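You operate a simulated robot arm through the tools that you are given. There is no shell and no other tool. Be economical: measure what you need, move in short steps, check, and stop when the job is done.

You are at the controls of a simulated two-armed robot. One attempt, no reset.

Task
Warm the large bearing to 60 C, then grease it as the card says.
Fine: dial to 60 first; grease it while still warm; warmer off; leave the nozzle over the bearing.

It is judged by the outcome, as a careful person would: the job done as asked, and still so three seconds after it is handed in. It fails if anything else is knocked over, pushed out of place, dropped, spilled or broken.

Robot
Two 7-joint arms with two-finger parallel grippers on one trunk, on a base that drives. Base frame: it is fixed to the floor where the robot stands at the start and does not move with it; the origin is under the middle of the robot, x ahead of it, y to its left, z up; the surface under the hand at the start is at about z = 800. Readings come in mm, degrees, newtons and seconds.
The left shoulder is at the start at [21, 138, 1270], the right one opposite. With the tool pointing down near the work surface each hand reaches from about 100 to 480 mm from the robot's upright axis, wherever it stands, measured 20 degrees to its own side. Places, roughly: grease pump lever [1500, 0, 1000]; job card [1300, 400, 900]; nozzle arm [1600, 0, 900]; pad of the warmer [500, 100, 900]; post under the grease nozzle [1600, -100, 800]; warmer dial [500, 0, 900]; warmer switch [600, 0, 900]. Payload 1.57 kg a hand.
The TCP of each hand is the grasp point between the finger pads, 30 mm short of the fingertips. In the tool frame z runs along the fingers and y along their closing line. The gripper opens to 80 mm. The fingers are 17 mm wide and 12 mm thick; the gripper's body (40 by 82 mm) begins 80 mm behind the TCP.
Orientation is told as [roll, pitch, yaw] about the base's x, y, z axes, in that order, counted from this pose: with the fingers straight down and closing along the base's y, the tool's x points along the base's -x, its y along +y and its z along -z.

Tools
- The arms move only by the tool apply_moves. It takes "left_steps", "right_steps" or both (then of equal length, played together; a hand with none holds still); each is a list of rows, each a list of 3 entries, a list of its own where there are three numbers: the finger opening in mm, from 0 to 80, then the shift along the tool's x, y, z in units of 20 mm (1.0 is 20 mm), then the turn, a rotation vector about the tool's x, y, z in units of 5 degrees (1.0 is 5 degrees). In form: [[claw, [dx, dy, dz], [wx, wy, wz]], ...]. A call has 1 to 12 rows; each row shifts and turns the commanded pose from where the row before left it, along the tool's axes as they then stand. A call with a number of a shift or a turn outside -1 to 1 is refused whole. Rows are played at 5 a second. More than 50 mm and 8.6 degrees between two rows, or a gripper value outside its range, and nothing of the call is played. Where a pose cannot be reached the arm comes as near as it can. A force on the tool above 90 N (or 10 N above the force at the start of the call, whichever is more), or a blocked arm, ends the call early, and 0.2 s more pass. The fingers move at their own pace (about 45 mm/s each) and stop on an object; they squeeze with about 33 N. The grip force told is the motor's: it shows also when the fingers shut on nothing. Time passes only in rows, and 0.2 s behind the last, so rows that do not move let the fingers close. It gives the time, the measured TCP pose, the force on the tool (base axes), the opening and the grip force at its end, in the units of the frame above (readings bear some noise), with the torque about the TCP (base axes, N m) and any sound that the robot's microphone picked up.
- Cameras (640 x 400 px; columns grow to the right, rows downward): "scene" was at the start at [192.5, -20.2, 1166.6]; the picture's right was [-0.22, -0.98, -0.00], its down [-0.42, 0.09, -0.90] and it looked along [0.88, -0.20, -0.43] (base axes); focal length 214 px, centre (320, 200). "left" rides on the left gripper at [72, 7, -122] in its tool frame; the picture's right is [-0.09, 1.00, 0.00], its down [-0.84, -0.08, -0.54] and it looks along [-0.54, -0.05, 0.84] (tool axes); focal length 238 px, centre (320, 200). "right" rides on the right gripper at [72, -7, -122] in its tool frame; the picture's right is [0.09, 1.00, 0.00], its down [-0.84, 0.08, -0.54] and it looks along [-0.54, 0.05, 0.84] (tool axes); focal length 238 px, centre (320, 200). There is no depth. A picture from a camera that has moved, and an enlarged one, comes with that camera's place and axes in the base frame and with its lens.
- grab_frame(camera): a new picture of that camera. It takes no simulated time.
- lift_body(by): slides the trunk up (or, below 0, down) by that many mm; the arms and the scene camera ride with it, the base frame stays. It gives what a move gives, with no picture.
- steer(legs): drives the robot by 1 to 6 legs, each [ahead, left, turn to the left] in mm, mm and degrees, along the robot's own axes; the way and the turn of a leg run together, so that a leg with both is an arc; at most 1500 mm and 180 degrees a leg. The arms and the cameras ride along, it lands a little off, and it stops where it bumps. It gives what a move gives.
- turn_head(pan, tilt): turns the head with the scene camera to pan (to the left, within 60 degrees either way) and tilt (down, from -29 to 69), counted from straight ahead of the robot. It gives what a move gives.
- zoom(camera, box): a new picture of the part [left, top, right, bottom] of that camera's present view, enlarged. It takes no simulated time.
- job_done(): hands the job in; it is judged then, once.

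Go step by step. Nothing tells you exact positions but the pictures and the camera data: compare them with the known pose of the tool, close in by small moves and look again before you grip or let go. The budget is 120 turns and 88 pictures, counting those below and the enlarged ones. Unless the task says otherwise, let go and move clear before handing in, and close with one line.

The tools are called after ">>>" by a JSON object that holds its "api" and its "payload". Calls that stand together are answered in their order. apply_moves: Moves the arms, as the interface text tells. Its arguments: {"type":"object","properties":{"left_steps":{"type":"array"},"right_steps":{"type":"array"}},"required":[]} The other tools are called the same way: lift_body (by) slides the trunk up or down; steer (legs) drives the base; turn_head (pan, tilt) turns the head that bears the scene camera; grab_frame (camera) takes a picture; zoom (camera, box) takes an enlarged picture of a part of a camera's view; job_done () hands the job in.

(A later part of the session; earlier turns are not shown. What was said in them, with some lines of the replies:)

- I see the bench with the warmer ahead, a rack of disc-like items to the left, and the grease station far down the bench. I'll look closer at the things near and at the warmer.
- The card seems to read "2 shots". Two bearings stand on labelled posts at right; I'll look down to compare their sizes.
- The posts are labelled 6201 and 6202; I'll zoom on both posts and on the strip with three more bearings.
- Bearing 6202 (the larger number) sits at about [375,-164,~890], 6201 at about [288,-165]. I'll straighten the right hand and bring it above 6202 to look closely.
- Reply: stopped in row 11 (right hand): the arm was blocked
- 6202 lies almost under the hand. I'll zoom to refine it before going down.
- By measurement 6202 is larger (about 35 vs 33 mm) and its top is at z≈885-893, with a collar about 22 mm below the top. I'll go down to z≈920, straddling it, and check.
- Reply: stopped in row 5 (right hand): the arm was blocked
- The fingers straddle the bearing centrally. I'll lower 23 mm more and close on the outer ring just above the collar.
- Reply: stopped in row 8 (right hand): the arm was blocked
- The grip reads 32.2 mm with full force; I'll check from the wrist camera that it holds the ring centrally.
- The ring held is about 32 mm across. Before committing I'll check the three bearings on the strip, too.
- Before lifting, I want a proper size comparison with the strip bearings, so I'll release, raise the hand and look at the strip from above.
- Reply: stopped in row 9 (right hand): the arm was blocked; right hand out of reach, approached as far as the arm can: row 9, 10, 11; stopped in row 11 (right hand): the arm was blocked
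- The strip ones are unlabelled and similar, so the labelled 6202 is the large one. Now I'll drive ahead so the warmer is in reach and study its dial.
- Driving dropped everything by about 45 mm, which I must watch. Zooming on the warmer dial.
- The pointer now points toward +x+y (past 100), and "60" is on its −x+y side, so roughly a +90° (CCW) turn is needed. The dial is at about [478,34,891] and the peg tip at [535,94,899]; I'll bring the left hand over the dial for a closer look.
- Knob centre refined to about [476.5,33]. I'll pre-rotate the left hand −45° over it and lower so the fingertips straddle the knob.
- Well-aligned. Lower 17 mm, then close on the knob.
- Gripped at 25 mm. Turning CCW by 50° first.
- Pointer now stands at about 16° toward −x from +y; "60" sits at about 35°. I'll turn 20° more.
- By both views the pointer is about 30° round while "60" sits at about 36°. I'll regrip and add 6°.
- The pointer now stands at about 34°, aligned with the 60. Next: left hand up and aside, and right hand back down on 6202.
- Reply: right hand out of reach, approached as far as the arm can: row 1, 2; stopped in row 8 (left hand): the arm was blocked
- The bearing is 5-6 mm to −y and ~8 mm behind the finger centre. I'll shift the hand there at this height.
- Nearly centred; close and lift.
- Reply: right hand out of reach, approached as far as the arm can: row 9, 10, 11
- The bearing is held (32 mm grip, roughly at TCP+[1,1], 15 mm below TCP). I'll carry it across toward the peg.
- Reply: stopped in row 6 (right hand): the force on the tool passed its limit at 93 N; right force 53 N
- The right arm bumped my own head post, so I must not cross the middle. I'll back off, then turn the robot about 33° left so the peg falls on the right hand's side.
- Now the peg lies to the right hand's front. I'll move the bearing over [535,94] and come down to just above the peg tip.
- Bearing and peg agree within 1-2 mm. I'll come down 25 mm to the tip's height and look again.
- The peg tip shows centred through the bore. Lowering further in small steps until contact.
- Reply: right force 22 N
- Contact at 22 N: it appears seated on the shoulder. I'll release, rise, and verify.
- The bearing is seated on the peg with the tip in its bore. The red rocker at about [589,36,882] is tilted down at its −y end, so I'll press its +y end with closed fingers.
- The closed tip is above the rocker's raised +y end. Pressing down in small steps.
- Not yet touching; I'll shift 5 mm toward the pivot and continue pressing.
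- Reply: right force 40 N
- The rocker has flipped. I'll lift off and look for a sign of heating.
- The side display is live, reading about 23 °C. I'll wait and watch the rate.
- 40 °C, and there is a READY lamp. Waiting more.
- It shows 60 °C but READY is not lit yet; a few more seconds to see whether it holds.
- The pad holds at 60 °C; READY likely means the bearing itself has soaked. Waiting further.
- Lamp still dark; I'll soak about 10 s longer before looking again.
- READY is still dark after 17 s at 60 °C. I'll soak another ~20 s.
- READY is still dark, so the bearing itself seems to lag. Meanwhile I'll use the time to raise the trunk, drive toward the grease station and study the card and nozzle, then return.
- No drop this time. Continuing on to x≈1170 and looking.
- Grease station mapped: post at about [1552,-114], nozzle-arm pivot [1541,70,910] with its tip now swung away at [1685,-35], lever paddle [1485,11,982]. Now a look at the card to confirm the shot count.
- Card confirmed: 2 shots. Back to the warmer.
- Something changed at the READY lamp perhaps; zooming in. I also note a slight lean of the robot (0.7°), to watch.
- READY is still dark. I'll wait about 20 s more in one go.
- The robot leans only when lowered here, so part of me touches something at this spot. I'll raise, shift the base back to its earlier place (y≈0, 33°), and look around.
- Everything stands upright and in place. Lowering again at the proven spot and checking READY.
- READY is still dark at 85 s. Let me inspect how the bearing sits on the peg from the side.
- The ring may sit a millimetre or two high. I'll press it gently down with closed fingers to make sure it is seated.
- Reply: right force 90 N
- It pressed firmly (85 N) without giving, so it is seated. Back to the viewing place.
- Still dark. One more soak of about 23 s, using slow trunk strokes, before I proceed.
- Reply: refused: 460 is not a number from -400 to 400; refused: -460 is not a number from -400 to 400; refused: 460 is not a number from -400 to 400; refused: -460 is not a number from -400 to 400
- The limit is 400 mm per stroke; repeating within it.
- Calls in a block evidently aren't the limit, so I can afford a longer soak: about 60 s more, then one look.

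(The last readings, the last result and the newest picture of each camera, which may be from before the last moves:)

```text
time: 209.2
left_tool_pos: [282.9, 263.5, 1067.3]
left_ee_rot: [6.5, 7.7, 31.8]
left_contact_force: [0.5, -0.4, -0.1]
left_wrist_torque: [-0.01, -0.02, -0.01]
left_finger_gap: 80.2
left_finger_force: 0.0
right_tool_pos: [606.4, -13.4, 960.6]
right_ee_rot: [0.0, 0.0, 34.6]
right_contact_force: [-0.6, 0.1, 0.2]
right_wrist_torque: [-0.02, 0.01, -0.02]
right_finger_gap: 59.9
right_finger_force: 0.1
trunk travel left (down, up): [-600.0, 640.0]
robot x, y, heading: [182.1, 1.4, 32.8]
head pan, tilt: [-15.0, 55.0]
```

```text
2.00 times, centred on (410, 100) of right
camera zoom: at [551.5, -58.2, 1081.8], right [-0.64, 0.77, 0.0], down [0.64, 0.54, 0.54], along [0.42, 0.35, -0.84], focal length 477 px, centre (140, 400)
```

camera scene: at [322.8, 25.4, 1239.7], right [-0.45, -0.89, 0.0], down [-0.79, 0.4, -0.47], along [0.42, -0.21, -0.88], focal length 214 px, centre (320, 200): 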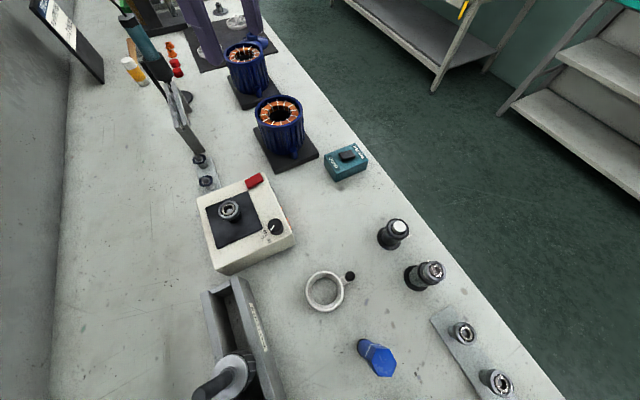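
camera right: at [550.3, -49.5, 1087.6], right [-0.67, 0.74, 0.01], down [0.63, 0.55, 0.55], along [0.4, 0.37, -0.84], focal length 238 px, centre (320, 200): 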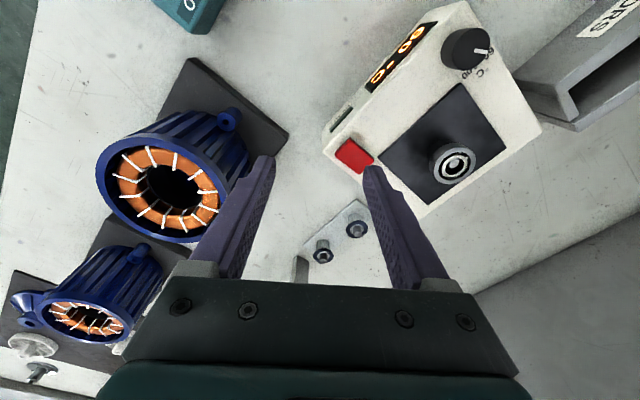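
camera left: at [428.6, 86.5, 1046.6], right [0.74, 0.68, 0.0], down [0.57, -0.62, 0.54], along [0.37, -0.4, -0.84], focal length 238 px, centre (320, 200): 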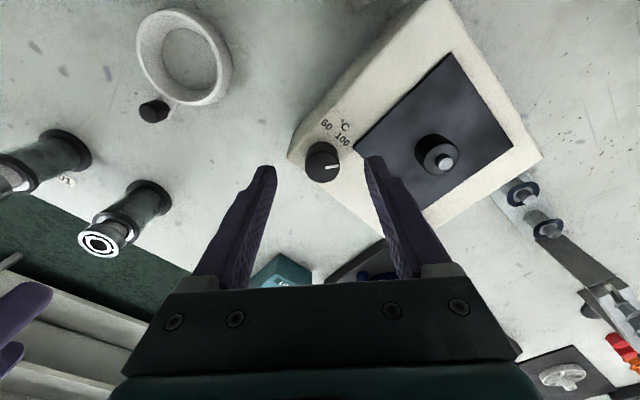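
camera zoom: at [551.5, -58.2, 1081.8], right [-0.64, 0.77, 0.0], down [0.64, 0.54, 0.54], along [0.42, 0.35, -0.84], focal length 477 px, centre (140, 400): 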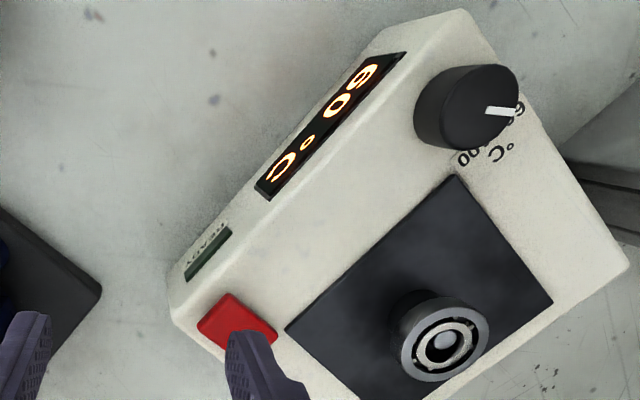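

READY never lit, so perhaps the ring isn't properly seated after all. I'll regrip it on the peg and jiggle it down.

>>> {"api": "apply_moves", "payload": {"right_steps": [[60, [-0.014, 0.926, 0], [0, 0, 0]], [60, [-0.014, 0.926, 0], [0, 0, 0]], [60, [-0.014, 0.926, 0], [0, 0, 0]], [60, [-0.014, 0.926, 0], [0, 0, 0]], [60, [-0.014, 0.926, 0], [0, 0, 0]], [60, [-0.014, 0.926, 0], [0, 0, 0]], [60, [-0.014, 0.926, 0], [0, 0, 0]], [60, [0, 0, 0], [0, 0, 0]], [60, [0, 0, 0.8], [0, 0, 0]], [60, [0, 0, 0.8], [0, 0, 0]], [60, [0, 0, 0.7], [0, 0, 0]], [60, [0, 0, 0], [0, 0, 0]]]}}

>>> {"api": "apply_moves", "payload": {"right_steps": [[20, [0, 0, 0], [0, 0, 0]], [20, [0, 0, 0], [0, 0, 0]], [20, [0, 0, 0], [0, 0, 0]], [20, [0, 0, 0], [0, 0, 0]]]}}

>>> {"api": "zoom", "payload": {"camera": "right", "box": [260, 110, 380, 210]}}

```text
time: 211.8
left_tool_pos: [283.3, 265.6, 1065.0]
left_ee_rot: [6.4, 7.7, 31.9]
left_contact_force: [0.2, 0.5, -0.1]
left_wrist_torque: [0.01, -0.01, 0.0]
left_finger_gap: 79.9
left_finger_force: 0.1
right_tool_pos: [535.7, 95.5, 913.0]
right_ee_rot: [0.0, -0.1, 34.6]
right_contact_force: [0.3, -0.7, -0.5]
right_wrist_torque: [0.02, 0.0, -0.05]
right_finger_gap: 60.1
right_finger_force: 0.0
trunk travel left (down, up): [-600.0, 640.0]
robot x, y, heading: [179.9, 1.1, 33.1]
head pan, tilt: [-15.0, 55.0]
```

```text
time: 212.8
left_tool_pos: [284.0, 264.1, 1066.6]
left_ee_rot: [6.5, 7.7, 31.7]
left_contact_force: [0.4, 0.8, 0.7]
left_wrist_torque: [0.02, 0.0, 0.0]
left_finger_gap: 80.1
left_finger_force: 0.0
right_tool_pos: [535.7, 95.3, 914.0]
right_ee_rot: [0.0, 0.0, 34.5]
right_contact_force: [-0.3, 0.1, 1.0]
right_wrist_torque: [0.03, 0.03, 0.02]
right_finger_gap: 32.3
right_finger_force: 32.8
trunk travel left (down, up): [-600.0, 640.0]
robot x, y, heading: [181.4, 2.0, 32.9]
head pan, tilt: [-15.0, 55.0]
```

```text
4.00 times, centred on (320, 160) of right
camera zoom: at [480.1, 50.3, 1036.1], right [-0.64, 0.77, 0.0], down [0.64, 0.54, 0.54], along [0.42, 0.35, -0.84], focal length 953 px, centre (320, 360)
```

zoom: 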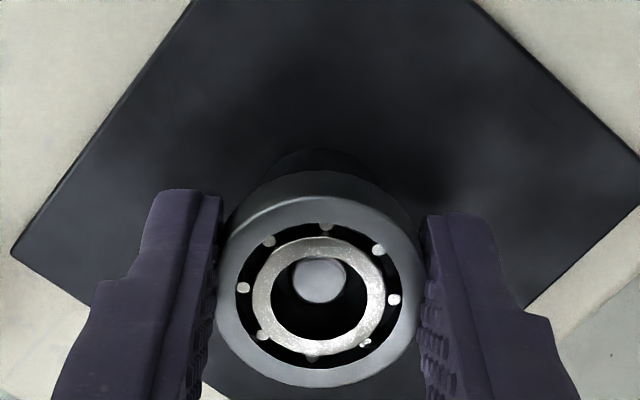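

The bore and tip are concentric. I'll push down a few mm with a small jiggle and see whether it goes lower.

>>> {"api": "apply_moves", "payload": {"right_steps": [[20, [0, 0, 0.1], [0, 0, 0]], [20, [0.08, 0, 0.05], [0, 0, 0]], [20, [-0.16, 0, 0.05], [0, 0, 0]], [20, [0.08, 0.08, 0], [0, 0, 0]], [20, [0, -0.16, 0], [0, 0, 0]], [20, [0, 0.08, 0], [0, 0, 0]], [20, [0, 0, 0], [0, 0, 0]]]}}

```text
time: 214.4
left_tool_pos: [284.5, 263.6, 1066.4]
left_ee_rot: [6.5, 7.6, 31.7]
left_contact_force: [-0.3, 0.2, -1.4]
left_wrist_torque: [0.02, -0.02, -0.02]
left_finger_gap: 80.0
left_finger_force: 0.0
right_tool_pos: [537.0, 95.6, 910.4]
right_ee_rot: [0.0, -0.2, 34.6]
right_contact_force: [-1.0, 1.4, 16.1]
right_wrist_torque: [0.13, -0.05, 0.04]
right_finger_gap: 32.5
right_finger_force: 32.9
trunk travel left (down, up): [-600.0, 640.0]
robot x, y, heading: [181.2, 2.4, 33.1]
head pan, tilt: [-15.0, 55.0]
```

It settled about 3 mm lower. Release, go back to the viewing place and wait a bit.

>>> {"api": "apply_moves", "payload": {"right_steps": [[50, [0, 0, 0], [0, 0, 0]], [60, [0, 0, 0], [0, 0, 0]], [60, [0, 0, -0.8], [0, 0, 0]], [60, [0, 0, -0.8], [0, 0, 0]], [60, [0, 0, -0.9], [0, 0, 0]], [60, [0.02, -0.926, 0], [0, 0, 0]], [60, [0.02, -0.926, 0], [0, 0, 0]], [60, [0.02, -0.926, 0], [0, 0, 0]], [60, [0.02, -0.926, 0], [0, 0, 0]], [60, [0.02, -0.926, 0], [0, 0, 0]], [60, [0.02, -0.926, 0], [0, 0, 0]], [60, [0.02, -0.926, 0], [0, 0, 0]]]}}

>>> {"api": "lift_body", "payload": {"by": 400}}

>>> {"api": "lift_body", "payload": {"by": -400}}

>>> {"api": "lift_body", "payload": {"by": 400}}

>>> {"api": "lift_body", "payload": {"by": -400}}

>>> {"api": "zoom", "payload": {"camera": "right", "box": [310, 0, 510, 200]}}

```text
time: 217.0
left_tool_pos: [283.5, 264.0, 1065.4]
left_ee_rot: [6.5, 7.7, 31.8]
left_contact_force: [-0.5, -0.5, -1.0]
left_wrist_torque: [-0.01, 0.01, 0.02]
left_finger_gap: 79.9
left_finger_force: 0.1
right_tool_pos: [607.8, -12.9, 958.7]
right_ee_rot: [0.0, -0.1, 34.6]
right_contact_force: [-0.6, 0.1, -0.1]
right_wrist_torque: [0.02, -0.01, -0.01]
right_finger_gap: 60.1
right_finger_force: 0.0
trunk travel left (down, up): [-600.0, 640.0]
robot x, y, heading: [178.9, -0.1, 33.0]
head pan, tilt: [-15.0, 55.0]
```

```text
time: 220.8
left_tool_pos: [281.9, 263.6, 1465.0]
left_ee_rot: [6.5, 7.7, 31.8]
left_contact_force: [-0.2, -0.2, 0.4]
left_wrist_torque: [-0.01, -0.02, 0.03]
left_finger_gap: 80.1
left_finger_force: 0.1
right_tool_pos: [608.0, -12.6, 1358.3]
right_ee_rot: [0.0, 0.0, 34.7]
right_contact_force: [0.4, 0.1, 0.5]
right_wrist_torque: [0.0, -0.02, 0.0]
right_finger_gap: 59.9
right_finger_force: 0.2
trunk travel left (down, up): [-1000.0, 240.0]
robot x, y, heading: [178.5, -0.8, 33.1]
head pan, tilt: [-15.0, 55.0]
```

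```text
time: 224.7
left_tool_pos: [283.5, 263.1, 1067.1]
left_ee_rot: [6.4, 7.7, 31.8]
left_contact_force: [0.0, 0.3, -0.5]
left_wrist_torque: [0.01, -0.01, 0.0]
left_finger_gap: 79.8
left_finger_force: 0.0
right_tool_pos: [607.4, -12.8, 958.6]
right_ee_rot: [-0.1, 0.0, 34.7]
right_contact_force: [-0.1, 0.6, -0.3]
right_wrist_torque: [0.0, -0.01, 0.05]
right_finger_gap: 60.3
right_finger_force: 0.0
trunk travel left (down, up): [-600.0, 640.0]
robot x, y, heading: [179.7, 2.7, 33.1]
head pan, tilt: [-15.0, 55.0]
```

```text
time: 228.5
left_tool_pos: [282.8, 263.4, 1466.4]
left_ee_rot: [6.5, 7.7, 31.8]
left_contact_force: [0.4, -0.3, 0.2]
left_wrist_torque: [0.01, 0.0, 0.01]
left_finger_gap: 80.1
left_finger_force: 0.1
right_tool_pos: [606.7, -11.5, 1359.9]
right_ee_rot: [0.0, 0.0, 34.6]
right_contact_force: [-0.2, -0.3, -0.1]
right_wrist_torque: [-0.01, 0.01, 0.01]
right_finger_gap: 59.9
right_finger_force: 0.0
trunk travel left (down, up): [-1000.0, 240.0]
robot x, y, heading: [180.6, 2.1, 32.8]
head pan, tilt: [-15.0, 55.0]
```

```text
time: 232.3
left_tool_pos: [284.0, 264.6, 1065.4]
left_ee_rot: [6.5, 7.7, 31.8]
left_contact_force: [0.7, 0.4, -0.1]
left_wrist_torque: [0.01, 0.01, -0.01]
left_finger_gap: 80.2
left_finger_force: 0.0
right_tool_pos: [607.9, -11.8, 959.3]
right_ee_rot: [0.0, 0.0, 34.6]
right_contact_force: [-0.3, -0.5, 0.8]
right_wrist_torque: [0.0, -0.02, -0.03]
right_finger_gap: 60.2
right_finger_force: 0.0
trunk travel left (down, up): [-600.0, 640.0]
robot x, y, heading: [176.4, 3.0, 32.8]
head pan, tilt: [-15.0, 55.0]
```

```text
2.00 times, centred on (410, 100) of right
camera zoom: at [551.4, -57.9, 1081.1], right [-0.64, 0.77, 0.0], down [0.64, 0.54, 0.54], along [0.42, 0.35, -0.84], focal length 477 px, centre (140, 400)
```

zoom: 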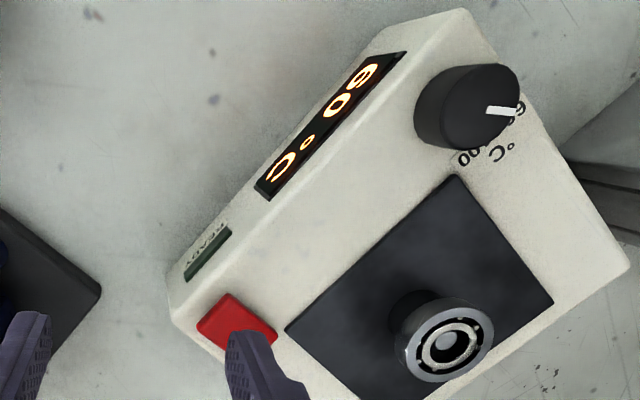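

READY stays dark, but the pad has held 60 °C for nearly three minutes with the bearing on it, so it has had ample soak. Now warmer off (press the −y end of the rocker), then fetch the bearing.

>>> {"api": "apply_moves", "payload": {"right_steps": [[0, [-0.12, 0.96, 0], [0, 0, 0]], [0, [-0.12, 0.97, 0], [0, 0, 0]], [0, [0, 0, 0], [0, 0, 0]], [0, [0, 0, 0.8], [0, 0, 0]], [0, [0, 0, 0.8], [0, 0, 0]], [0, [0, 0, 0.6], [0, 0, 0]], [0, [0, 0, 0.12], [0, 0, 0]], [0, [0, 0, 0.12], [0, 0, 0]], [0, [0, 0, 0.12], [0, 0, 0]], [0, [0, 0, 0.12], [0, 0, 0]], [0, [0, 0, 0], [0, 0, 0]]]}}

>>> {"api": "apply_moves", "payload": {"right_steps": [[0, [0, 0, -1], [0, 0, 0]], [0, [0, 0, -1], [0, 0, 0]], [0, [0, 0, -0.6], [0, 0, 0]], [0, [0, 0, 0], [0, 0, 0]]]}}

>>> {"api": "zoom", "payload": {"camera": "scene", "box": [335, 95, 435, 175]}}

```text
time: 234.7
left_tool_pos: [285.4, 263.3, 1066.4]
left_ee_rot: [6.5, 7.7, 31.8]
left_contact_force: [0.5, 0.0, 0.9]
left_wrist_torque: [0.0, 0.05, -0.03]
left_finger_gap: 80.1
left_finger_force: 0.0
right_tool_pos: [590.1, 20.1, 907.6]
right_ee_rot: [0.0, 0.0, 34.7]
right_contact_force: [-14.4, -10.3, 46.4]
right_wrist_torque: [0.31, 0.4, 0.19]
right_finger_gap: 0.0
right_finger_force: 21.3
trunk travel left (down, up): [-600.0, 640.0]
robot x, y, heading: [179.9, -0.4, 33.0]
head pan, tilt: [-15.0, 55.0]
```

```text
time: 235.7
left_tool_pos: [283.4, 263.8, 1066.5]
left_ee_rot: [6.5, 7.7, 31.7]
left_contact_force: [0.1, -0.4, -0.6]
left_wrist_torque: [0.04, -0.01, 0.01]
left_finger_gap: 79.9
left_finger_force: 0.1
right_tool_pos: [589.1, 21.7, 957.7]
right_ee_rot: [0.0, 0.1, 34.7]
right_contact_force: [0.7, -0.3, 0.3]
right_wrist_torque: [0.02, 0.0, 0.0]
right_finger_gap: 0.0
right_finger_force: 20.9
trunk travel left (down, up): [-600.0, 640.0]
robot x, y, heading: [181.8, -1.7, 33.1]
head pan, tilt: [-15.0, 55.0]
```

```text
5.00 times, centred on (385, 135) of scene
camera zoom: at [334.0, 76.9, 1078.0], right [0.31, -0.95, 0.0], down [-0.78, -0.25, -0.57], along [0.55, 0.18, -0.82], focal length 1072 px, centre (-5, 525)
```

zoom: 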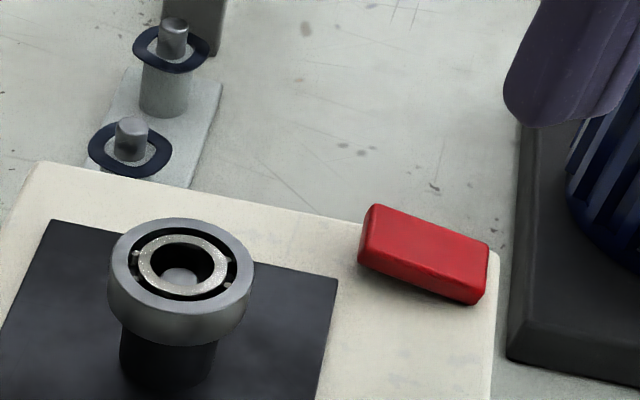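

The rocker is back to off and the bearing is in place. Fetching it now.

>>> {"api": "apply_moves", "payload": {"right_steps": [[60, [0.01, 0.91, 0], [0, 0, 0]], [60, [0.01, 0.91, 0], [0, 0, 0]], [60, [0.01, 0.91, 0], [0, 0, 0]], [60, [0, 0.91, 0], [0, 0, 0]], [60, [0, 0.91, 0], [0, 0, 0]], [60, [0, 0, 0.76], [0, 0, 0]], [60, [0, 0, 0.76], [0, 0, 0]], [60, [0, 0, 0.76], [0, 0, 0]], [60, [0, 0, 0], [0, 0, 0]]]}}

>>> {"api": "apply_moves", "payload": {"right_steps": [[20, [0, 0, 0], [0, 0, 0]], [20, [0, 0, 0], [0, 0, 0]], [20, [0, 0, 0], [0, 0, 0]], [20, [0, 0, 0], [0, 0, 0]], [20, [0, 0, -0.4], [0, 0, 0]], [20, [0, 0, -0.8], [0, 0, 0]], [20, [0, 0, -1], [0, 0, 0]], [20, [0, 0, -1], [0, 0, 0]]]}}

>>> {"api": "lift_body", "payload": {"by": 170}}

```text
time: 237.7
left_tool_pos: [283.9, 263.7, 1066.0]
left_ee_rot: [6.5, 7.7, 31.8]
left_contact_force: [0.6, -0.4, -0.5]
left_wrist_torque: [0.02, 0.0, -0.01]
left_finger_gap: 80.1
left_finger_force: 0.1
right_tool_pos: [538.3, 97.7, 911.8]
right_ee_rot: [-0.1, 0.0, 34.6]
right_contact_force: [-0.5, -0.8, 0.4]
right_wrist_torque: [0.02, 0.01, 0.0]
right_finger_gap: 60.0
right_finger_force: 0.1
trunk travel left (down, up): [-600.0, 640.0]
robot x, y, heading: [179.1, 2.4, 32.7]
head pan, tilt: [-15.0, 55.0]
```

```text
time: 239.5
left_tool_pos: [282.5, 263.8, 1066.9]
left_ee_rot: [6.5, 7.7, 31.8]
left_contact_force: [-0.5, 0.1, -0.9]
left_wrist_torque: [0.0, -0.02, 0.02]
left_finger_gap: 80.0
left_finger_force: 0.2
right_tool_pos: [536.6, 96.9, 975.1]
right_ee_rot: [0.0, -0.1, 34.7]
right_contact_force: [0.6, -1.0, -0.5]
right_wrist_torque: [0.02, -0.03, 0.02]
right_finger_gap: 32.4
right_finger_force: 32.8
trunk travel left (down, up): [-600.0, 640.0]
robot x, y, heading: [178.3, -1.5, 33.4]
head pan, tilt: [-15.0, 55.0]
```

```text
time: 241.4
left_tool_pos: [284.4, 263.3, 1236.8]
left_ee_rot: [6.5, 7.7, 31.8]
left_contact_force: [-0.2, 0.4, 1.1]
left_wrist_torque: [0.01, 0.02, 0.04]
left_finger_gap: 79.8
left_finger_force: 0.0
right_tool_pos: [536.3, 95.6, 1144.6]
right_ee_rot: [0.0, 0.1, 34.5]
right_contact_force: [0.5, 0.6, -0.7]
right_wrist_torque: [0.02, 0.03, -0.01]
right_finger_gap: 32.6
right_finger_force: 32.7
trunk travel left (down, up): [-770.0, 470.0]
robot x, y, heading: [181.3, 0.7, 33.0]
head pan, tilt: [-15.0, 55.0]
```

Bearing in hand (32.5 mm). Driving to the grease station at [1240,0], ending with heading ≈22° so all targets fall on the right hand's side.

>>> {"api": "steer", "payload": {"legs": [[0, 0, -33], [1060, 0, 0], [0, 0, 22]]}}

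>>> {"api": "turn_head", "payload": {"pan": -30, "tilt": 50}}

>>> {"api": "grab_frame", "payload": {"camera": "scene"}}

```text
time: 249.6
left_tool_pos: [1385.6, 232.2, 1235.6]
left_ee_rot: [6.5, 7.7, 20.3]
left_contact_force: [0.4, 0.1, 0.3]
left_wrist_torque: [-0.03, 0.04, 0.03]
left_finger_gap: 80.0
left_finger_force: 0.0
right_tool_pos: [1602.4, 18.8, 1146.1]
right_ee_rot: [0.1, 0.1, 23.2]
right_contact_force: [1.6, -0.6, -0.3]
right_wrist_torque: [0.01, -0.06, -0.04]
right_finger_gap: 32.4
right_finger_force: 32.7
trunk travel left (down, up): [-770.0, 470.0]
robot x, y, heading: [1231.6, -0.9, 21.6]
head pan, tilt: [-15.0, 55.0]
```

```text
time: 250.4
left_tool_pos: [1385.9, 232.5, 1236.1]
left_ee_rot: [6.5, 7.7, 20.4]
left_contact_force: [-0.4, 0.9, -0.1]
left_wrist_torque: [0.0, 0.01, 0.01]
left_finger_gap: 79.9
left_finger_force: 0.0
right_tool_pos: [1601.4, 19.0, 1145.5]
right_ee_rot: [-0.1, -0.1, 23.2]
right_contact_force: [-0.5, -0.1, 0.2]
right_wrist_torque: [0.01, 0.0, -0.05]
right_finger_gap: 32.2
right_finger_force: 33.3
trunk travel left (down, up): [-770.0, 470.0]
robot x, y, heading: [1233.7, -1.8, 21.5]
head pan, tilt: [-30.0, 50.0]
```

```text
9 pictures are left
camera scene: at [1402.9, 20.2, 1254.6], right [-0.15, -0.99, 0.0], down [-0.76, 0.11, -0.64], along [0.64, -0.09, -0.77], focal length 214 px, centre (320, 200)
```

scene: 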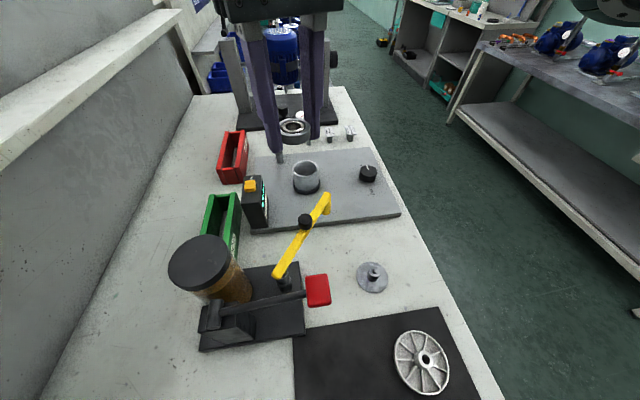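

The post centre is about [1551,-113] with stub top at z≈833. I'll move the bearing over it and come down to z≈900.

>>> {"api": "apply_moves", "payload": {"right_steps": [[20, [0.824, -0.843, 0], [0, 0, 0]], [20, [0.824, -0.843, 0], [0, 0, 0]], [20, [0.824, -0.843, 0], [0, 0, 0]], [20, [0.824, -0.843, 0], [0, 0, 0]], [20, [0.824, -0.843, 0], [0, 0, 0]], [20, [0.824, -0.843, 0], [0, 0, 0]], [20, [0, 0, 0], [0, 0, 0]]]}}

>>> {"api": "lift_body", "payload": {"by": -90}}

>>> {"api": "apply_moves", "payload": {"right_steps": [[20, [0, 0, 0.95], [0, 0, 0]], [20, [0, 0, 0.95], [0, 0, 0]], [20, [0, 0, 0.95], [0, 0, 0]], [20, [0, 0, 0.95], [0, 0, 0]], [20, [0, 0, 0.95], [0, 0, 0]], [20, [0, 0, 0.95], [0, 0, 0]], [20, [0, 0, 0.95], [0, 0, 0]], [20, [0, 0, 0.95], [0, 0, 0]], [20, [0, 0, 0], [0, 0, 0]]]}}

>>> {"api": "zoom", "payload": {"camera": "right", "box": [240, 90, 400, 210]}}

```text
time: 252.0
left_tool_pos: [1385.7, 233.3, 1236.7]
left_ee_rot: [6.5, 7.8, 20.4]
left_contact_force: [-0.2, 0.5, -0.2]
left_wrist_torque: [-0.03, 0.0, 0.02]
left_finger_gap: 80.0
left_finger_force: 0.0
right_tool_pos: [1550.6, -114.0, 1145.5]
right_ee_rot: [0.0, 0.0, 23.2]
right_contact_force: [0.3, -0.8, -0.3]
right_wrist_torque: [0.01, 0.0, -0.01]
right_finger_gap: 32.3
right_finger_force: 33.4
trunk travel left (down, up): [-770.0, 470.0]
robot x, y, heading: [1231.0, -4.1, 21.6]
head pan, tilt: [-30.0, 50.0]
```

```text
time: 253.2
left_tool_pos: [1386.1, 233.9, 1145.8]
left_ee_rot: [6.5, 7.8, 20.4]
left_contact_force: [0.2, 0.4, 0.0]
left_wrist_torque: [-0.01, -0.03, 0.04]
left_finger_gap: 79.9
left_finger_force: 0.1
right_tool_pos: [1551.7, -112.6, 1055.2]
right_ee_rot: [0.0, 0.0, 23.2]
right_contact_force: [-0.1, 0.0, -0.6]
right_wrist_torque: [-0.01, -0.03, 0.02]
right_finger_gap: 32.4
right_finger_force: 32.8
trunk travel left (down, up): [-680.0, 560.0]
robot x, y, heading: [1230.8, -5.1, 21.4]
head pan, tilt: [-30.0, 50.0]
```

```text
time: 255.2
left_tool_pos: [1386.2, 232.7, 1145.1]
left_ee_rot: [6.4, 7.6, 20.4]
left_contact_force: [-0.3, -0.4, 0.0]
left_wrist_torque: [0.02, -0.01, -0.01]
left_finger_gap: 79.8
left_finger_force: 0.1
right_tool_pos: [1550.3, -114.3, 902.6]
right_ee_rot: [-0.1, 0.0, 23.1]
right_contact_force: [0.8, 0.3, -0.9]
right_wrist_torque: [0.01, 0.03, -0.03]
right_finger_gap: 32.2
right_finger_force: 33.2
trunk travel left (down, up): [-680.0, 560.0]
robot x, y, heading: [1230.5, -4.4, 21.5]
head pan, tilt: [-30.0, 50.0]
```

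```text
3.33 times, centred on (320, 150) of right
camera zoom: at [1486.4, -147.3, 1025.7], right [-0.48, 0.88, 0.0], down [0.74, 0.4, 0.54], along [0.48, 0.26, -0.84], focal length 794 px, centre (320, 367)
```

zoom: 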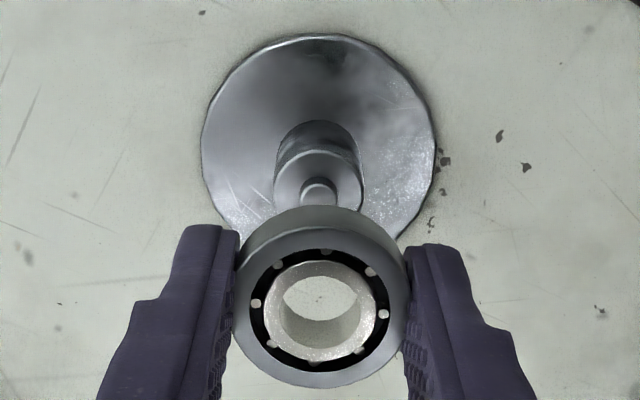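

Bearing and spigot line up within about 1 mm. Lowering onto the post.

>>> {"api": "apply_moves", "payload": {"right_steps": [[20, [-0.03, 0, 0.74], [0, 0, 0]], [20, [0, 0, 0.74], [0, 0, 0]], [20, [0, 0, 0.74], [0, 0, 0]], [20, [0, 0, 0.15], [0, 0, 0]], [20, [0, 0, 0.15], [0, 0, 0]], [20, [0, 0, 0], [0, 0, 0]]]}}

>>> {"api": "zoom", "payload": {"camera": "right", "box": [240, 90, 400, 210]}}

```text
time: 256.6
left_tool_pos: [1385.6, 234.2, 1146.1]
left_ee_rot: [6.5, 7.6, 20.3]
left_contact_force: [0.3, 0.1, 0.4]
left_wrist_torque: [-0.01, 0.0, 0.02]
left_finger_gap: 79.9
left_finger_force: 0.1
right_tool_pos: [1550.2, -113.5, 852.7]
right_ee_rot: [0.0, 0.0, 23.2]
right_contact_force: [-1.1, 0.2, 0.1]
right_wrist_torque: [0.01, 0.01, 0.02]
right_finger_gap: 32.5
right_finger_force: 33.3
trunk travel left (down, up): [-680.0, 560.0]
robot x, y, heading: [1234.6, -0.6, 21.8]
head pan, tilt: [-30.0, 50.0]
```

```text
3.33 times, centred on (320, 150) of right
camera zoom: at [1486.9, -146.9, 975.6], right [-0.48, 0.88, 0.0], down [0.74, 0.4, 0.54], along [0.48, 0.26, -0.84], focal length 794 px, centre (320, 367)
```

zoom: 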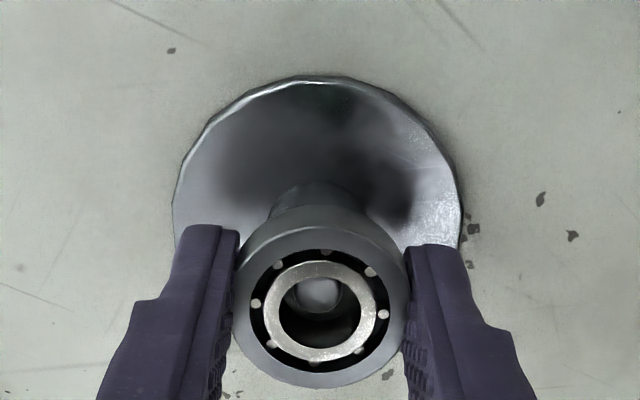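

The spigot shows inside the bore. Down in 2 mm steps until contact.

>>> {"api": "apply_moves", "payload": {"right_steps": [[20, [0, 0, 0.12], [0, 0, 0]], [20, [0, 0, 0.12], [0, 0, 0]], [20, [0, 0, 0.1], [0, 0, 0]], [20, [0, 0, 0], [0, 0, 0]]]}}

```text
time: 257.6
left_tool_pos: [1386.2, 233.6, 1146.0]
left_ee_rot: [6.5, 7.6, 20.5]
left_contact_force: [0.2, -0.7, -1.3]
left_wrist_torque: [0.02, -0.01, 0.04]
left_finger_gap: 80.2
left_finger_force: 0.2
right_tool_pos: [1551.1, -113.5, 846.5]
right_ee_rot: [0.1, -0.2, 23.2]
right_contact_force: [-3.1, 0.8, 22.0]
right_wrist_torque: [-0.01, 0.03, 0.0]
right_finger_gap: 32.0
right_finger_force: 32.9
trunk travel left (down, up): [-680.0, 560.0]
robot x, y, heading: [1228.6, -6.6, 21.3]
head pan, tilt: [-30.0, 50.0]
```

Seated with 22 N contact. Release, rise, and go round to the far side of the yellow nozzle arm with closed fingers.

>>> {"api": "apply_moves", "payload": {"right_steps": [[20, [0, 0, -0.05], [0, 0, 0]], [45, [0, 0, 0], [0, 0, 0]], [60, [0, 0, 0], [0, 0, 0]], [60, [0, 0, 0], [0, 0, 0]], [60, [0, 0, -0.9], [0, 0, 0]], [60, [0, 0, -1], [0, 0, 0]], [60, [0, 0, -1], [0, 0, 0]], [60, [0, 0, -1], [0, 0, 0]], [60, [0, 0, -1], [0, 0, 0]], [60, [0, 0, -1], [0, 0, 0]], [60, [0, 0, -1], [0, 0, 0]], [60, [0, 0, -1], [0, 0, 0]]]}}

>>> {"api": "apply_moves", "payload": {"right_steps": [[0, [-0.99, 0.563, 0], [0, 0, 0]], [0, [-0.99, 0.563, 0], [0, 0, 0]], [0, [-0.99, 0.563, 0], [0, 0, 0]], [0, [-0.99, 0.563, 0], [0, 0, 0]], [0, [-0.99, 0.563, 0], [0, 0, 0]], [0, [-0.99, 0.563, 0], [0, 0, 0]], [0, [-0.99, 0.563, 0], [0, 0, 0]], [0, [-0.99, 0.563, 0], [0, 0, 0]], [0, [0, 0, 0], [0, 0, 0]]]}}

>>> {"api": "grab_frame", "payload": {"camera": "scene"}}

```text
time: 260.2
left_tool_pos: [1385.8, 233.7, 1146.2]
left_ee_rot: [6.5, 7.7, 20.4]
left_contact_force: [-0.4, -0.2, 0.5]
left_wrist_torque: [0.01, -0.01, -0.02]
left_finger_gap: 80.1
left_finger_force: 0.0
right_tool_pos: [1551.8, -112.3, 1006.2]
right_ee_rot: [0.0, -0.1, 23.2]
right_contact_force: [0.0, -0.8, -0.5]
right_wrist_torque: [-0.02, -0.02, 0.01]
right_finger_gap: 60.1
right_finger_force: 0.0
trunk travel left (down, up): [-680.0, 560.0]
robot x, y, heading: [1230.2, -8.4, 21.8]
head pan, tilt: [-30.0, 50.0]
```

```text
time: 262.2
left_tool_pos: [1384.9, 232.5, 1145.8]
left_ee_rot: [6.5, 7.7, 20.4]
left_contact_force: [0.1, -0.6, -0.1]
left_wrist_torque: [0.01, -0.01, 0.03]
left_finger_gap: 80.0
left_finger_force: 0.0
right_tool_pos: [1661.3, 33.7, 1003.9]
right_ee_rot: [0.0, -0.1, 23.2]
right_contact_force: [0.6, 0.0, 0.7]
right_wrist_torque: [0.02, -0.02, -0.02]
right_finger_gap: 0.1
right_finger_force: 21.4
trunk travel left (down, up): [-680.0, 560.0]
robot x, y, heading: [1230.5, -2.6, 21.6]
head pan, tilt: [-30.0, 50.0]
```

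```text
6 pictures are left
camera scene: at [1403.0, 20.2, 1164.6], right [-0.15, -0.99, 0.0], down [-0.76, 0.11, -0.64], along [0.64, -0.09, -0.77], focal length 214 px, centre (320, 200)
```

scene: 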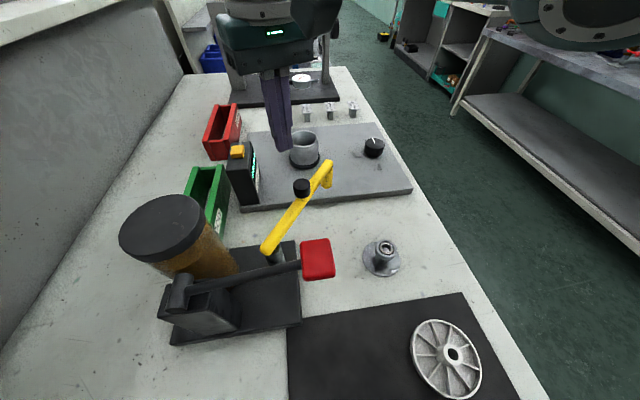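

The bearing is on the post. I'll lower the closed fingers beside the yellow arm and sweep it round its pivot toward the post, stopping a little short.

>>> {"api": "apply_moves", "payload": {"right_steps": [[0, [0, 0, 0.98], [0, 0, 0]], [0, [0, 0, 0.98], [0, 0, 0]], [0, [0, 0, 0.98], [0, 0, 0]], [0, [0, 0, 0.98], [0, 0, 0]], [0, [0, 0, 0], [0, 0, 0]]]}}

>>> {"api": "apply_moves", "payload": {"right_steps": [[0, [0.568, -0.235, 0], [0, 0, 0]], [0, [0.571, -0.476, 0], [0, 0, 0]], [0, [0.571, -0.476, 0], [0, 0, 0]], [0, [0.724, -0.337, 0], [0, 0, 0]], [0, [0.724, -0.337, 0], [0, 0, 0]], [0, [0.786, -0.139, 0], [0, 0, 0]], [0, [0.786, -0.139, 0], [0, 0, 0]], [0, [0.423, -0.008, 0], [0, 0, 0]], [0, [0, 0, 0], [0, 0, 0]]]}}

>>> {"api": "grab_frame", "payload": {"camera": "scene"}}

```text
time: 263.4
left_tool_pos: [1386.5, 233.7, 1146.1]
left_ee_rot: [6.6, 7.8, 20.4]
left_contact_force: [-0.1, -0.8, -0.6]
left_wrist_torque: [0.02, -0.04, 0.0]
left_finger_gap: 79.9
left_finger_force: 0.1
right_tool_pos: [1660.6, 32.1, 928.5]
right_ee_rot: [0.0, -0.1, 23.1]
right_contact_force: [0.4, -0.2, 0.2]
right_wrist_torque: [-0.02, -0.03, 0.01]
right_finger_gap: 0.0
right_finger_force: 20.6
trunk travel left (down, up): [-680.0, 560.0]
robot x, y, heading: [1232.5, -3.8, 21.9]
head pan, tilt: [-30.0, 50.0]
```

```text
time: 265.4
left_tool_pos: [1386.7, 233.2, 1145.9]
left_ee_rot: [6.5, 7.7, 20.4]
left_contact_force: [0.3, 0.7, -0.1]
left_wrist_torque: [-0.01, 0.0, 0.0]
left_finger_gap: 80.1
left_finger_force: 0.0
right_tool_pos: [1584.2, -50.0, 926.9]
right_ee_rot: [0.1, 0.0, 23.2]
right_contact_force: [-0.4, 0.4, 0.7]
right_wrist_torque: [-0.01, 0.0, -0.03]
right_finger_gap: 0.0
right_finger_force: 21.7
trunk travel left (down, up): [-680.0, 560.0]
robot x, y, heading: [1230.6, -2.2, 21.4]
head pan, tilt: [-30.0, 50.0]
```

```text
5 pictures are left
camera scene: at [1402.9, 20.2, 1164.6], right [-0.15, -0.99, 0.0], down [-0.76, 0.11, -0.64], along [0.64, -0.09, -0.77], focal length 214 px, centre (320, 200)
```

scene: 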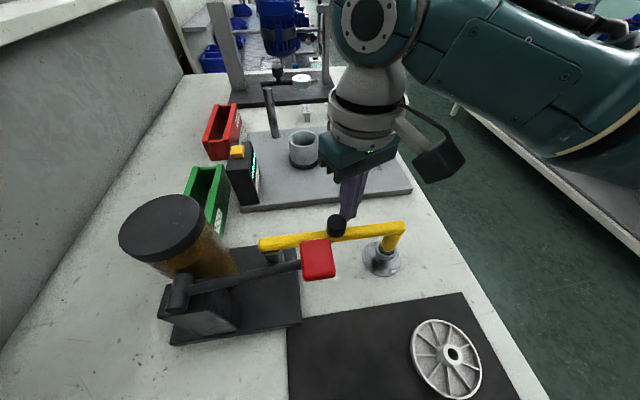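

The arm now stands close to the bearing. Zooming to judge the nozzle's alignment.

>>> {"api": "zoom", "payload": {"camera": "scene", "box": [330, 200, 430, 290]}}

```text
4.44 times, centred on (380, 245) of scene
camera zoom: at [1402.9, 20.2, 1164.6], right [-0.15, -0.99, 0.0], down [-0.76, 0.11, -0.64], along [0.64, -0.09, -0.77], focal length 953 px, centre (53, 0)
```

zoom: 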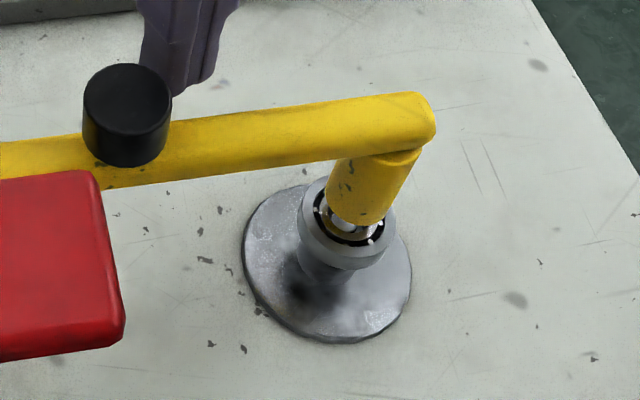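

The nozzle end hangs over the bearing, within about 3 mm by my reckoning. Now I'll back the finger off the arm, rise, and go above the red lever paddle at [1484,8,~990].

>>> {"api": "apply_moves", "payload": {"right_steps": [[0, [-0.62, -0.13, 0], [0, 0, 0]], [0, [-0.62, -0.13, 0], [0, 0, 0]], [0, [0, 0, -1], [0, 0, 0]], [0, [0, 0, -1], [0, 0, 0]], [0, [0, 0, -1], [0, 0, 0]], [0, [0, 0, -1], [0, 0, 0]], [0, [0, 0, -1], [0, 0, 0]], [0, [0, 0, -1], [0, 0, 0]], [0, [0, 0, -1], [0, 0, 0]], [0, [0, 0, 0], [0, 0, 0]]]}}

>>> {"api": "apply_moves", "payload": {"right_steps": [[0, [0.8, 0.77, 0], [0, 0, 0]], [0, [0.8, 0.77, 0], [0, 0, 0]], [0, [0.8, 0.77, 0], [0, 0, 0]], [0, [0.8, 0.77, 0], [0, 0, 0]], [0, [0.8, 0.77, 0], [0, 0, 0]], [0, [0.8, 0.77, 0], [0, 0, 0]], [0, [0, 0, 0], [0, 0, 0]]]}}

```text
time: 267.6
left_tool_pos: [1386.2, 232.9, 1145.7]
left_ee_rot: [6.6, 7.7, 20.5]
left_contact_force: [-0.5, -0.1, -0.5]
left_wrist_torque: [0.02, 0.0, 0.03]
left_finger_gap: 79.9
left_finger_force: 0.0
right_tool_pos: [1606.6, -43.2, 1065.6]
right_ee_rot: [0.0, 0.0, 23.3]
right_contact_force: [0.1, 0.1, -0.1]
right_wrist_torque: [0.02, -0.01, 0.03]
right_finger_gap: 0.1
right_finger_force: 21.3
trunk travel left (down, up): [-680.0, 560.0]
robot x, y, heading: [1233.4, -5.2, 21.8]
head pan, tilt: [-30.0, 50.0]
```

```text
time: 269.1
left_tool_pos: [1386.1, 232.5, 1145.0]
left_ee_rot: [6.5, 7.7, 20.5]
left_contact_force: [0.1, -0.6, 0.6]
left_wrist_torque: [0.0, 0.0, 0.0]
left_finger_gap: 79.7
left_finger_force: 0.0
right_tool_pos: [1495.6, -0.6, 1069.0]
right_ee_rot: [-1.2, -0.9, 23.3]
right_contact_force: [11.9, 4.7, 13.5]
right_wrist_torque: [-0.9, 2.51, -0.01]
right_finger_gap: 0.2
right_finger_force: 21.3
trunk travel left (down, up): [-680.0, 560.0]
robot x, y, heading: [1231.7, -7.0, 21.5]
head pan, tilt: [-30.0, 50.0]
stopped in row 7 (right hand): the force on the tool passed its limit at 117 N (the readings are from after the stop); the commanded pose is now the measured one
```

I bumped my own body by working too close in. I'll move the hand out 30 mm and back the base up 40 mm, which puts the hand right above the paddle.

>>> {"api": "apply_moves", "payload": {"right_steps": [[0, [-0.75, 0, 0], [-0.24, 0.18, 0]], [0, [-0.75, 0, 0], [0, 0, 0]], [0, [0, 0, 0], [0, 0, 0]]]}}

>>> {"api": "steer", "payload": {"legs": [[-40, 0, 0]]}}

>>> {"api": "zoom", "payload": {"camera": "scene", "box": [150, 100, 470, 330]}}

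```text
time: 269.9
left_tool_pos: [1386.2, 232.9, 1145.7]
left_ee_rot: [6.5, 7.6, 20.3]
left_contact_force: [0.3, 0.4, -0.4]
left_wrist_torque: [-0.02, -0.06, -0.02]
left_finger_gap: 80.1
left_finger_force: 0.0
right_tool_pos: [1520.7, 11.1, 1068.5]
right_ee_rot: [0.0, 0.2, 23.4]
right_contact_force: [0.7, -0.8, -0.3]
right_wrist_torque: [-0.02, 0.01, 0.0]
right_finger_gap: 0.0
right_finger_force: 21.3
trunk travel left (down, up): [-680.0, 560.0]
robot x, y, heading: [1232.4, -6.0, 21.8]
head pan, tilt: [-30.0, 50.0]
```

```text
time: 270.8
left_tool_pos: [1347.5, 217.7, 1146.7]
left_ee_rot: [6.4, 7.7, 20.4]
left_contact_force: [-0.2, 0.6, 0.7]
left_wrist_torque: [-0.01, -0.01, -0.01]
left_finger_gap: 80.1
left_finger_force: 0.0
right_tool_pos: [1484.0, -4.3, 1069.2]
right_ee_rot: [0.0, 0.3, 23.5]
right_contact_force: [0.1, 0.3, -0.1]
right_wrist_torque: [0.01, -0.01, 0.0]
right_finger_gap: 0.1
right_finger_force: 20.8
trunk travel left (down, up): [-680.0, 560.0]
robot x, y, heading: [1195.7, -21.0, 21.8]
head pan, tilt: [-30.0, 50.0]
```

```text
1.74 times, centred on (310, 215) of scene
camera zoom: at [1365.2, 5.3, 1164.6], right [-0.15, -0.99, 0.0], down [-0.76, 0.11, -0.64], along [0.64, -0.09, -0.77], focal length 373 px, centre (337, 174)
```

zoom: 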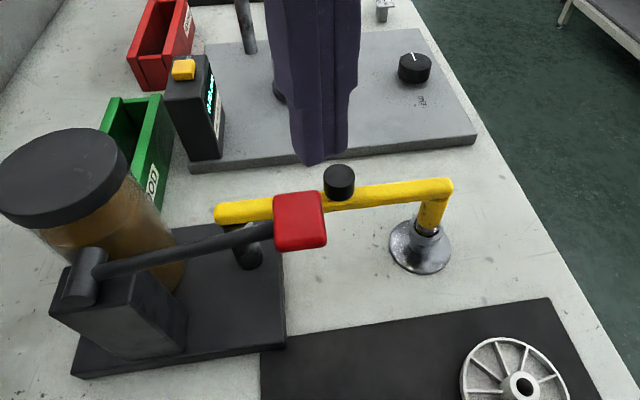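

The fingertip is above the paddle. Shift 9 mm to its middle and press down the first stroke.

>>> {"api": "apply_moves", "payload": {"right_steps": [[0, [-0.13, 0.42, 0.5], [0, 0, 0]], [0, [0, 0, 0.9], [0, 0, 0]], [0, [0, 0, 0.4], [0, 0, 0]], [0, [0, 0, 0.4], [0, 0, 0]], [0, [0, 0, 0.4], [0, 0, 0]], [0, [0, 0, 0.4], [0, 0, 0]], [0, [0, 0, 0.4], [0, 0, 0]], [0, [0, 0, 0], [0, 0, 0]]]}}

```text
time: 272.6
left_tool_pos: [1347.8, 216.9, 1146.7]
left_ee_rot: [6.3, 7.6, 20.4]
left_contact_force: [0.5, 0.4, -0.1]
left_wrist_torque: [0.0, 0.02, 0.02]
left_finger_gap: 80.2
left_finger_force: 0.0
right_tool_pos: [1482.3, 2.8, 1000.7]
right_ee_rot: [-0.1, 0.2, 23.4]
right_contact_force: [0.1, -3.2, 2.9]
right_wrist_torque: [-0.02, 0.02, -0.01]
right_finger_gap: 0.0
right_finger_force: 21.3
trunk travel left (down, up): [-680.0, 560.0]
robot x, y, heading: [1193.4, -20.3, 21.5]
head pan, tilt: [-30.0, 50.0]
```

Light contact with the lever now (tip z≈971). Continuing the stroke.

>>> {"api": "apply_moves", "payload": {"right_steps": [[0, [0, 0, 0.4], [0, 0, 0]], [0, [0, 0, 0.4], [0, 0, 0]], [0, [0, 0, 0.4], [0, 0, 0]], [0, [0, 0, 0.4], [0, 0, 0]], [0, [0, 0, 0], [0, 0, 0]]]}}

```text
time: 273.8
left_tool_pos: [1348.1, 218.3, 1145.2]
left_ee_rot: [6.4, 7.7, 20.4]
left_contact_force: [-0.7, -0.5, 0.3]
left_wrist_torque: [-0.05, 0.01, 0.0]
left_finger_gap: 79.7
left_finger_force: 0.1
right_tool_pos: [1482.4, 3.9, 969.3]
right_ee_rot: [0.0, 0.2, 23.4]
right_contact_force: [-0.6, -5.0, 10.7]
right_wrist_torque: [-0.02, 0.01, 0.02]
right_finger_gap: 0.0
right_finger_force: 21.5
trunk travel left (down, up): [-680.0, 560.0]
robot x, y, heading: [1195.2, -19.7, 21.6]
head pan, tilt: [-30.0, 50.0]
```

>>> {"api": "apply_moves", "payload": {"right_steps": [[0, [0, 0, 0.3], [0, 0, 0]], [0, [0, 0, 0.3], [0, 0, 0]], [0, [0, 0, 0.3], [0, 0, 0]], [0, [0, 0, 0], [0, 0, 0]]]}}

```text
time: 274.3
left_tool_pos: [1348.6, 215.0, 1145.4]
left_ee_rot: [6.3, 7.7, 20.4]
left_contact_force: [-0.3, 0.2, -0.8]
left_wrist_torque: [0.04, 0.03, -0.02]
left_finger_gap: 79.9
left_finger_force: 0.0
right_tool_pos: [1483.8, 3.7, 967.7]
right_ee_rot: [0.5, -0.2, 23.8]
right_contact_force: [-11.6, -21.5, 61.9]
right_wrist_torque: [0.16, 0.17, 0.11]
right_finger_gap: 0.1
right_finger_force: 21.5
trunk travel left (down, up): [-680.0, 560.0]
robot x, y, heading: [1193.0, -20.9, 21.7]
head pan, tilt: [-30.0, 50.0]
stopped in row 2 (right hand): the force on the tool passed its limit at 101 N (the readings are from after the stop); the commanded pose is now the measured one
```

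End stop reached at TCP z≈967: first full stroke. Raise so the lever returns, and check.

>>> {"api": "apply_moves", "payload": {"right_steps": [[0, [0, 0, -0.5], [0, 0, 0]], [0, [0, 0, -0.8], [0, 0, 0]], [0, [0, 0, -0.9], [0, 0, 0]], [0, [0, 0, -0.9], [0, 0, 0]], [0, [0, 0, -0.9], [0, 0, 0]], [0, [0, 0, 0], [0, 0, 0]], [0, [0, 0, 0], [0, 0, 0]]]}}

>>> {"api": "zoom", "payload": {"camera": "scene", "box": [150, 130, 430, 330]}}

```text
time: 275.9
left_tool_pos: [1348.6, 217.7, 1146.4]
left_ee_rot: [6.5, 7.7, 20.5]
left_contact_force: [0.0, 0.4, 0.3]
left_wrist_torque: [0.01, 0.04, 0.03]
left_finger_gap: 79.9
left_finger_force: 0.0
right_tool_pos: [1481.6, 7.0, 1043.4]
right_ee_rot: [0.5, -0.2, 23.7]
right_contact_force: [-0.2, 0.5, 0.9]
right_wrist_torque: [-0.02, -0.02, -0.01]
right_finger_gap: 0.0
right_finger_force: 20.8
trunk travel left (down, up): [-680.0, 560.0]
robot x, y, heading: [1196.1, -22.2, 21.5]
head pan, tilt: [-30.0, 50.0]
```

```text
2.00 times, centred on (290, 230) of scene
camera zoom: at [1365.0, 5.0, 1164.6], right [-0.15, -0.99, 0.0], down [-0.76, 0.11, -0.64], along [0.64, -0.09, -0.77], focal length 429 px, centre (380, 140)
```

zoom: 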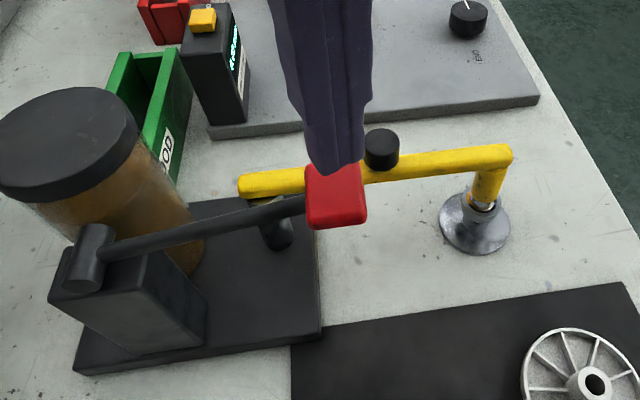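

The lever sprang back fully. Second stroke to the same stop, then rise.

>>> {"api": "apply_moves", "payload": {"right_steps": [[0, [0, 0, 0.8], [0, 0, 0]], [0, [0, 0, 0.8], [0, 0, 0]], [0, [0, 0, 0.4], [0, 0, 0]], [0, [0, 0, 0.4], [0, 0, 0]], [0, [0, 0, 0.4], [0, 0, 0]], [0, [0, 0, 0.4], [0, 0, 0]], [0, [0, 0, 0.3], [0, 0, 0]], [0, [0, 0, 0.2], [0, 0, 0]], [0, [0, 0, 0.15], [0, 0, 0]], [0, [0, 0, 0.1], [0, 0, 0]], [0, [0, 0, 0], [0, 0, 0]]]}}

```text
time: 278.3
left_tool_pos: [1349.0, 215.5, 1147.1]
left_ee_rot: [6.4, 7.6, 20.4]
left_contact_force: [0.5, 0.3, -0.6]
left_wrist_torque: [-0.02, 0.01, 0.0]
left_finger_gap: 80.1
left_finger_force: 0.0
right_tool_pos: [1482.3, 6.7, 967.5]
right_ee_rot: [0.8, -0.5, 23.8]
right_contact_force: [-15.0, -17.3, 77.2]
right_wrist_torque: [0.44, 0.29, 0.16]
right_finger_gap: 0.0
right_finger_force: 21.3
trunk travel left (down, up): [-680.0, 560.0]
robot x, y, heading: [1197.4, -22.3, 21.6]
head pan, tilt: [-30.0, 50.0]
```

Second full stroke done. Rising clear and checking the nozzle and bearing.

>>> {"api": "apply_moves", "payload": {"right_steps": [[0, [0, 0, -0.5], [0, 0, 0]], [0, [0, 0, -0.8], [0, 0, 0]], [0, [0, 0, -0.9], [0, 0, 0]], [0, [0, 0, -0.9], [0, 0, 0]], [0, [0, 0, -0.9], [0, 0, 0]], [0, [0, 0, -0.9], [0, 0, 0]], [0, [-0.3, -0.9, -0.2], [0, 0, 0]], [0, [-0.3, -0.9, 0], [0, 0, 0]], [0, [-0.3, -0.9, 0], [0, 0, 0]], [0, [0, 0, 0], [0, 0, 0]]]}}

>>> {"api": "zoom", "payload": {"camera": "scene", "box": [260, 180, 430, 290]}}

```text
time: 280.5
left_tool_pos: [1347.7, 217.8, 1146.0]
left_ee_rot: [6.5, 7.7, 20.3]
left_contact_force: [0.1, 0.6, 0.1]
left_wrist_torque: [-0.03, 0.02, -0.02]
left_finger_gap: 80.0
left_finger_force: 0.1
right_tool_pos: [1520.7, -35.8, 1066.9]
right_ee_rot: [0.6, -0.2, 23.7]
right_contact_force: [0.0, -0.2, 0.0]
right_wrist_torque: [-0.02, 0.0, 0.01]
right_finger_gap: 0.0
right_finger_force: 21.5
trunk travel left (down, up): [-680.0, 560.0]
robot x, y, heading: [1193.8, -19.6, 21.4]
head pan, tilt: [-30.0, 50.0]
```

```text
3.64 times, centred on (345, 235) of scene
camera zoom: at [1365.0, 5.0, 1164.6], right [-0.15, -0.99, 0.0], down [-0.76, 0.11, -0.64], along [0.64, -0.09, -0.77], focal length 780 px, centre (229, 73)
```

zoom: 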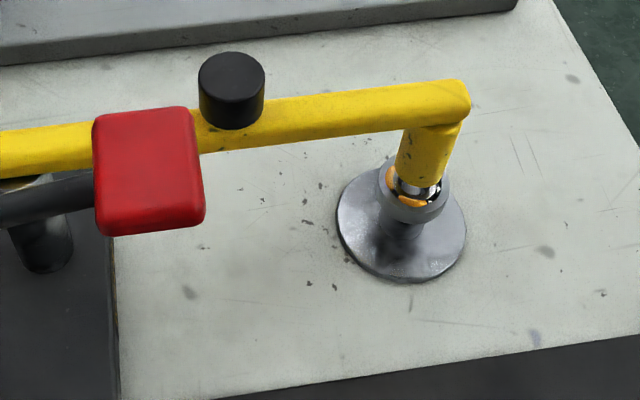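

The bearing carries amber grease from two full strokes, the nozzle is over it, the lever is back up, and both hands are clear. The warmer's rocker was seen back in its off position.

>>> {"api": "job_done", "payload": {}}

```text
The job is handed in.
```

The job is handed in. The large bearing (6202) sat on the warmer at a displayed 60 °C for nearly three minutes and got 2 shots of grease, as the card says. The warmer is off and the nozzle is left over the bearing. The warmer's READY lamp never lit, so the bearing's own temperature is not confirmed.
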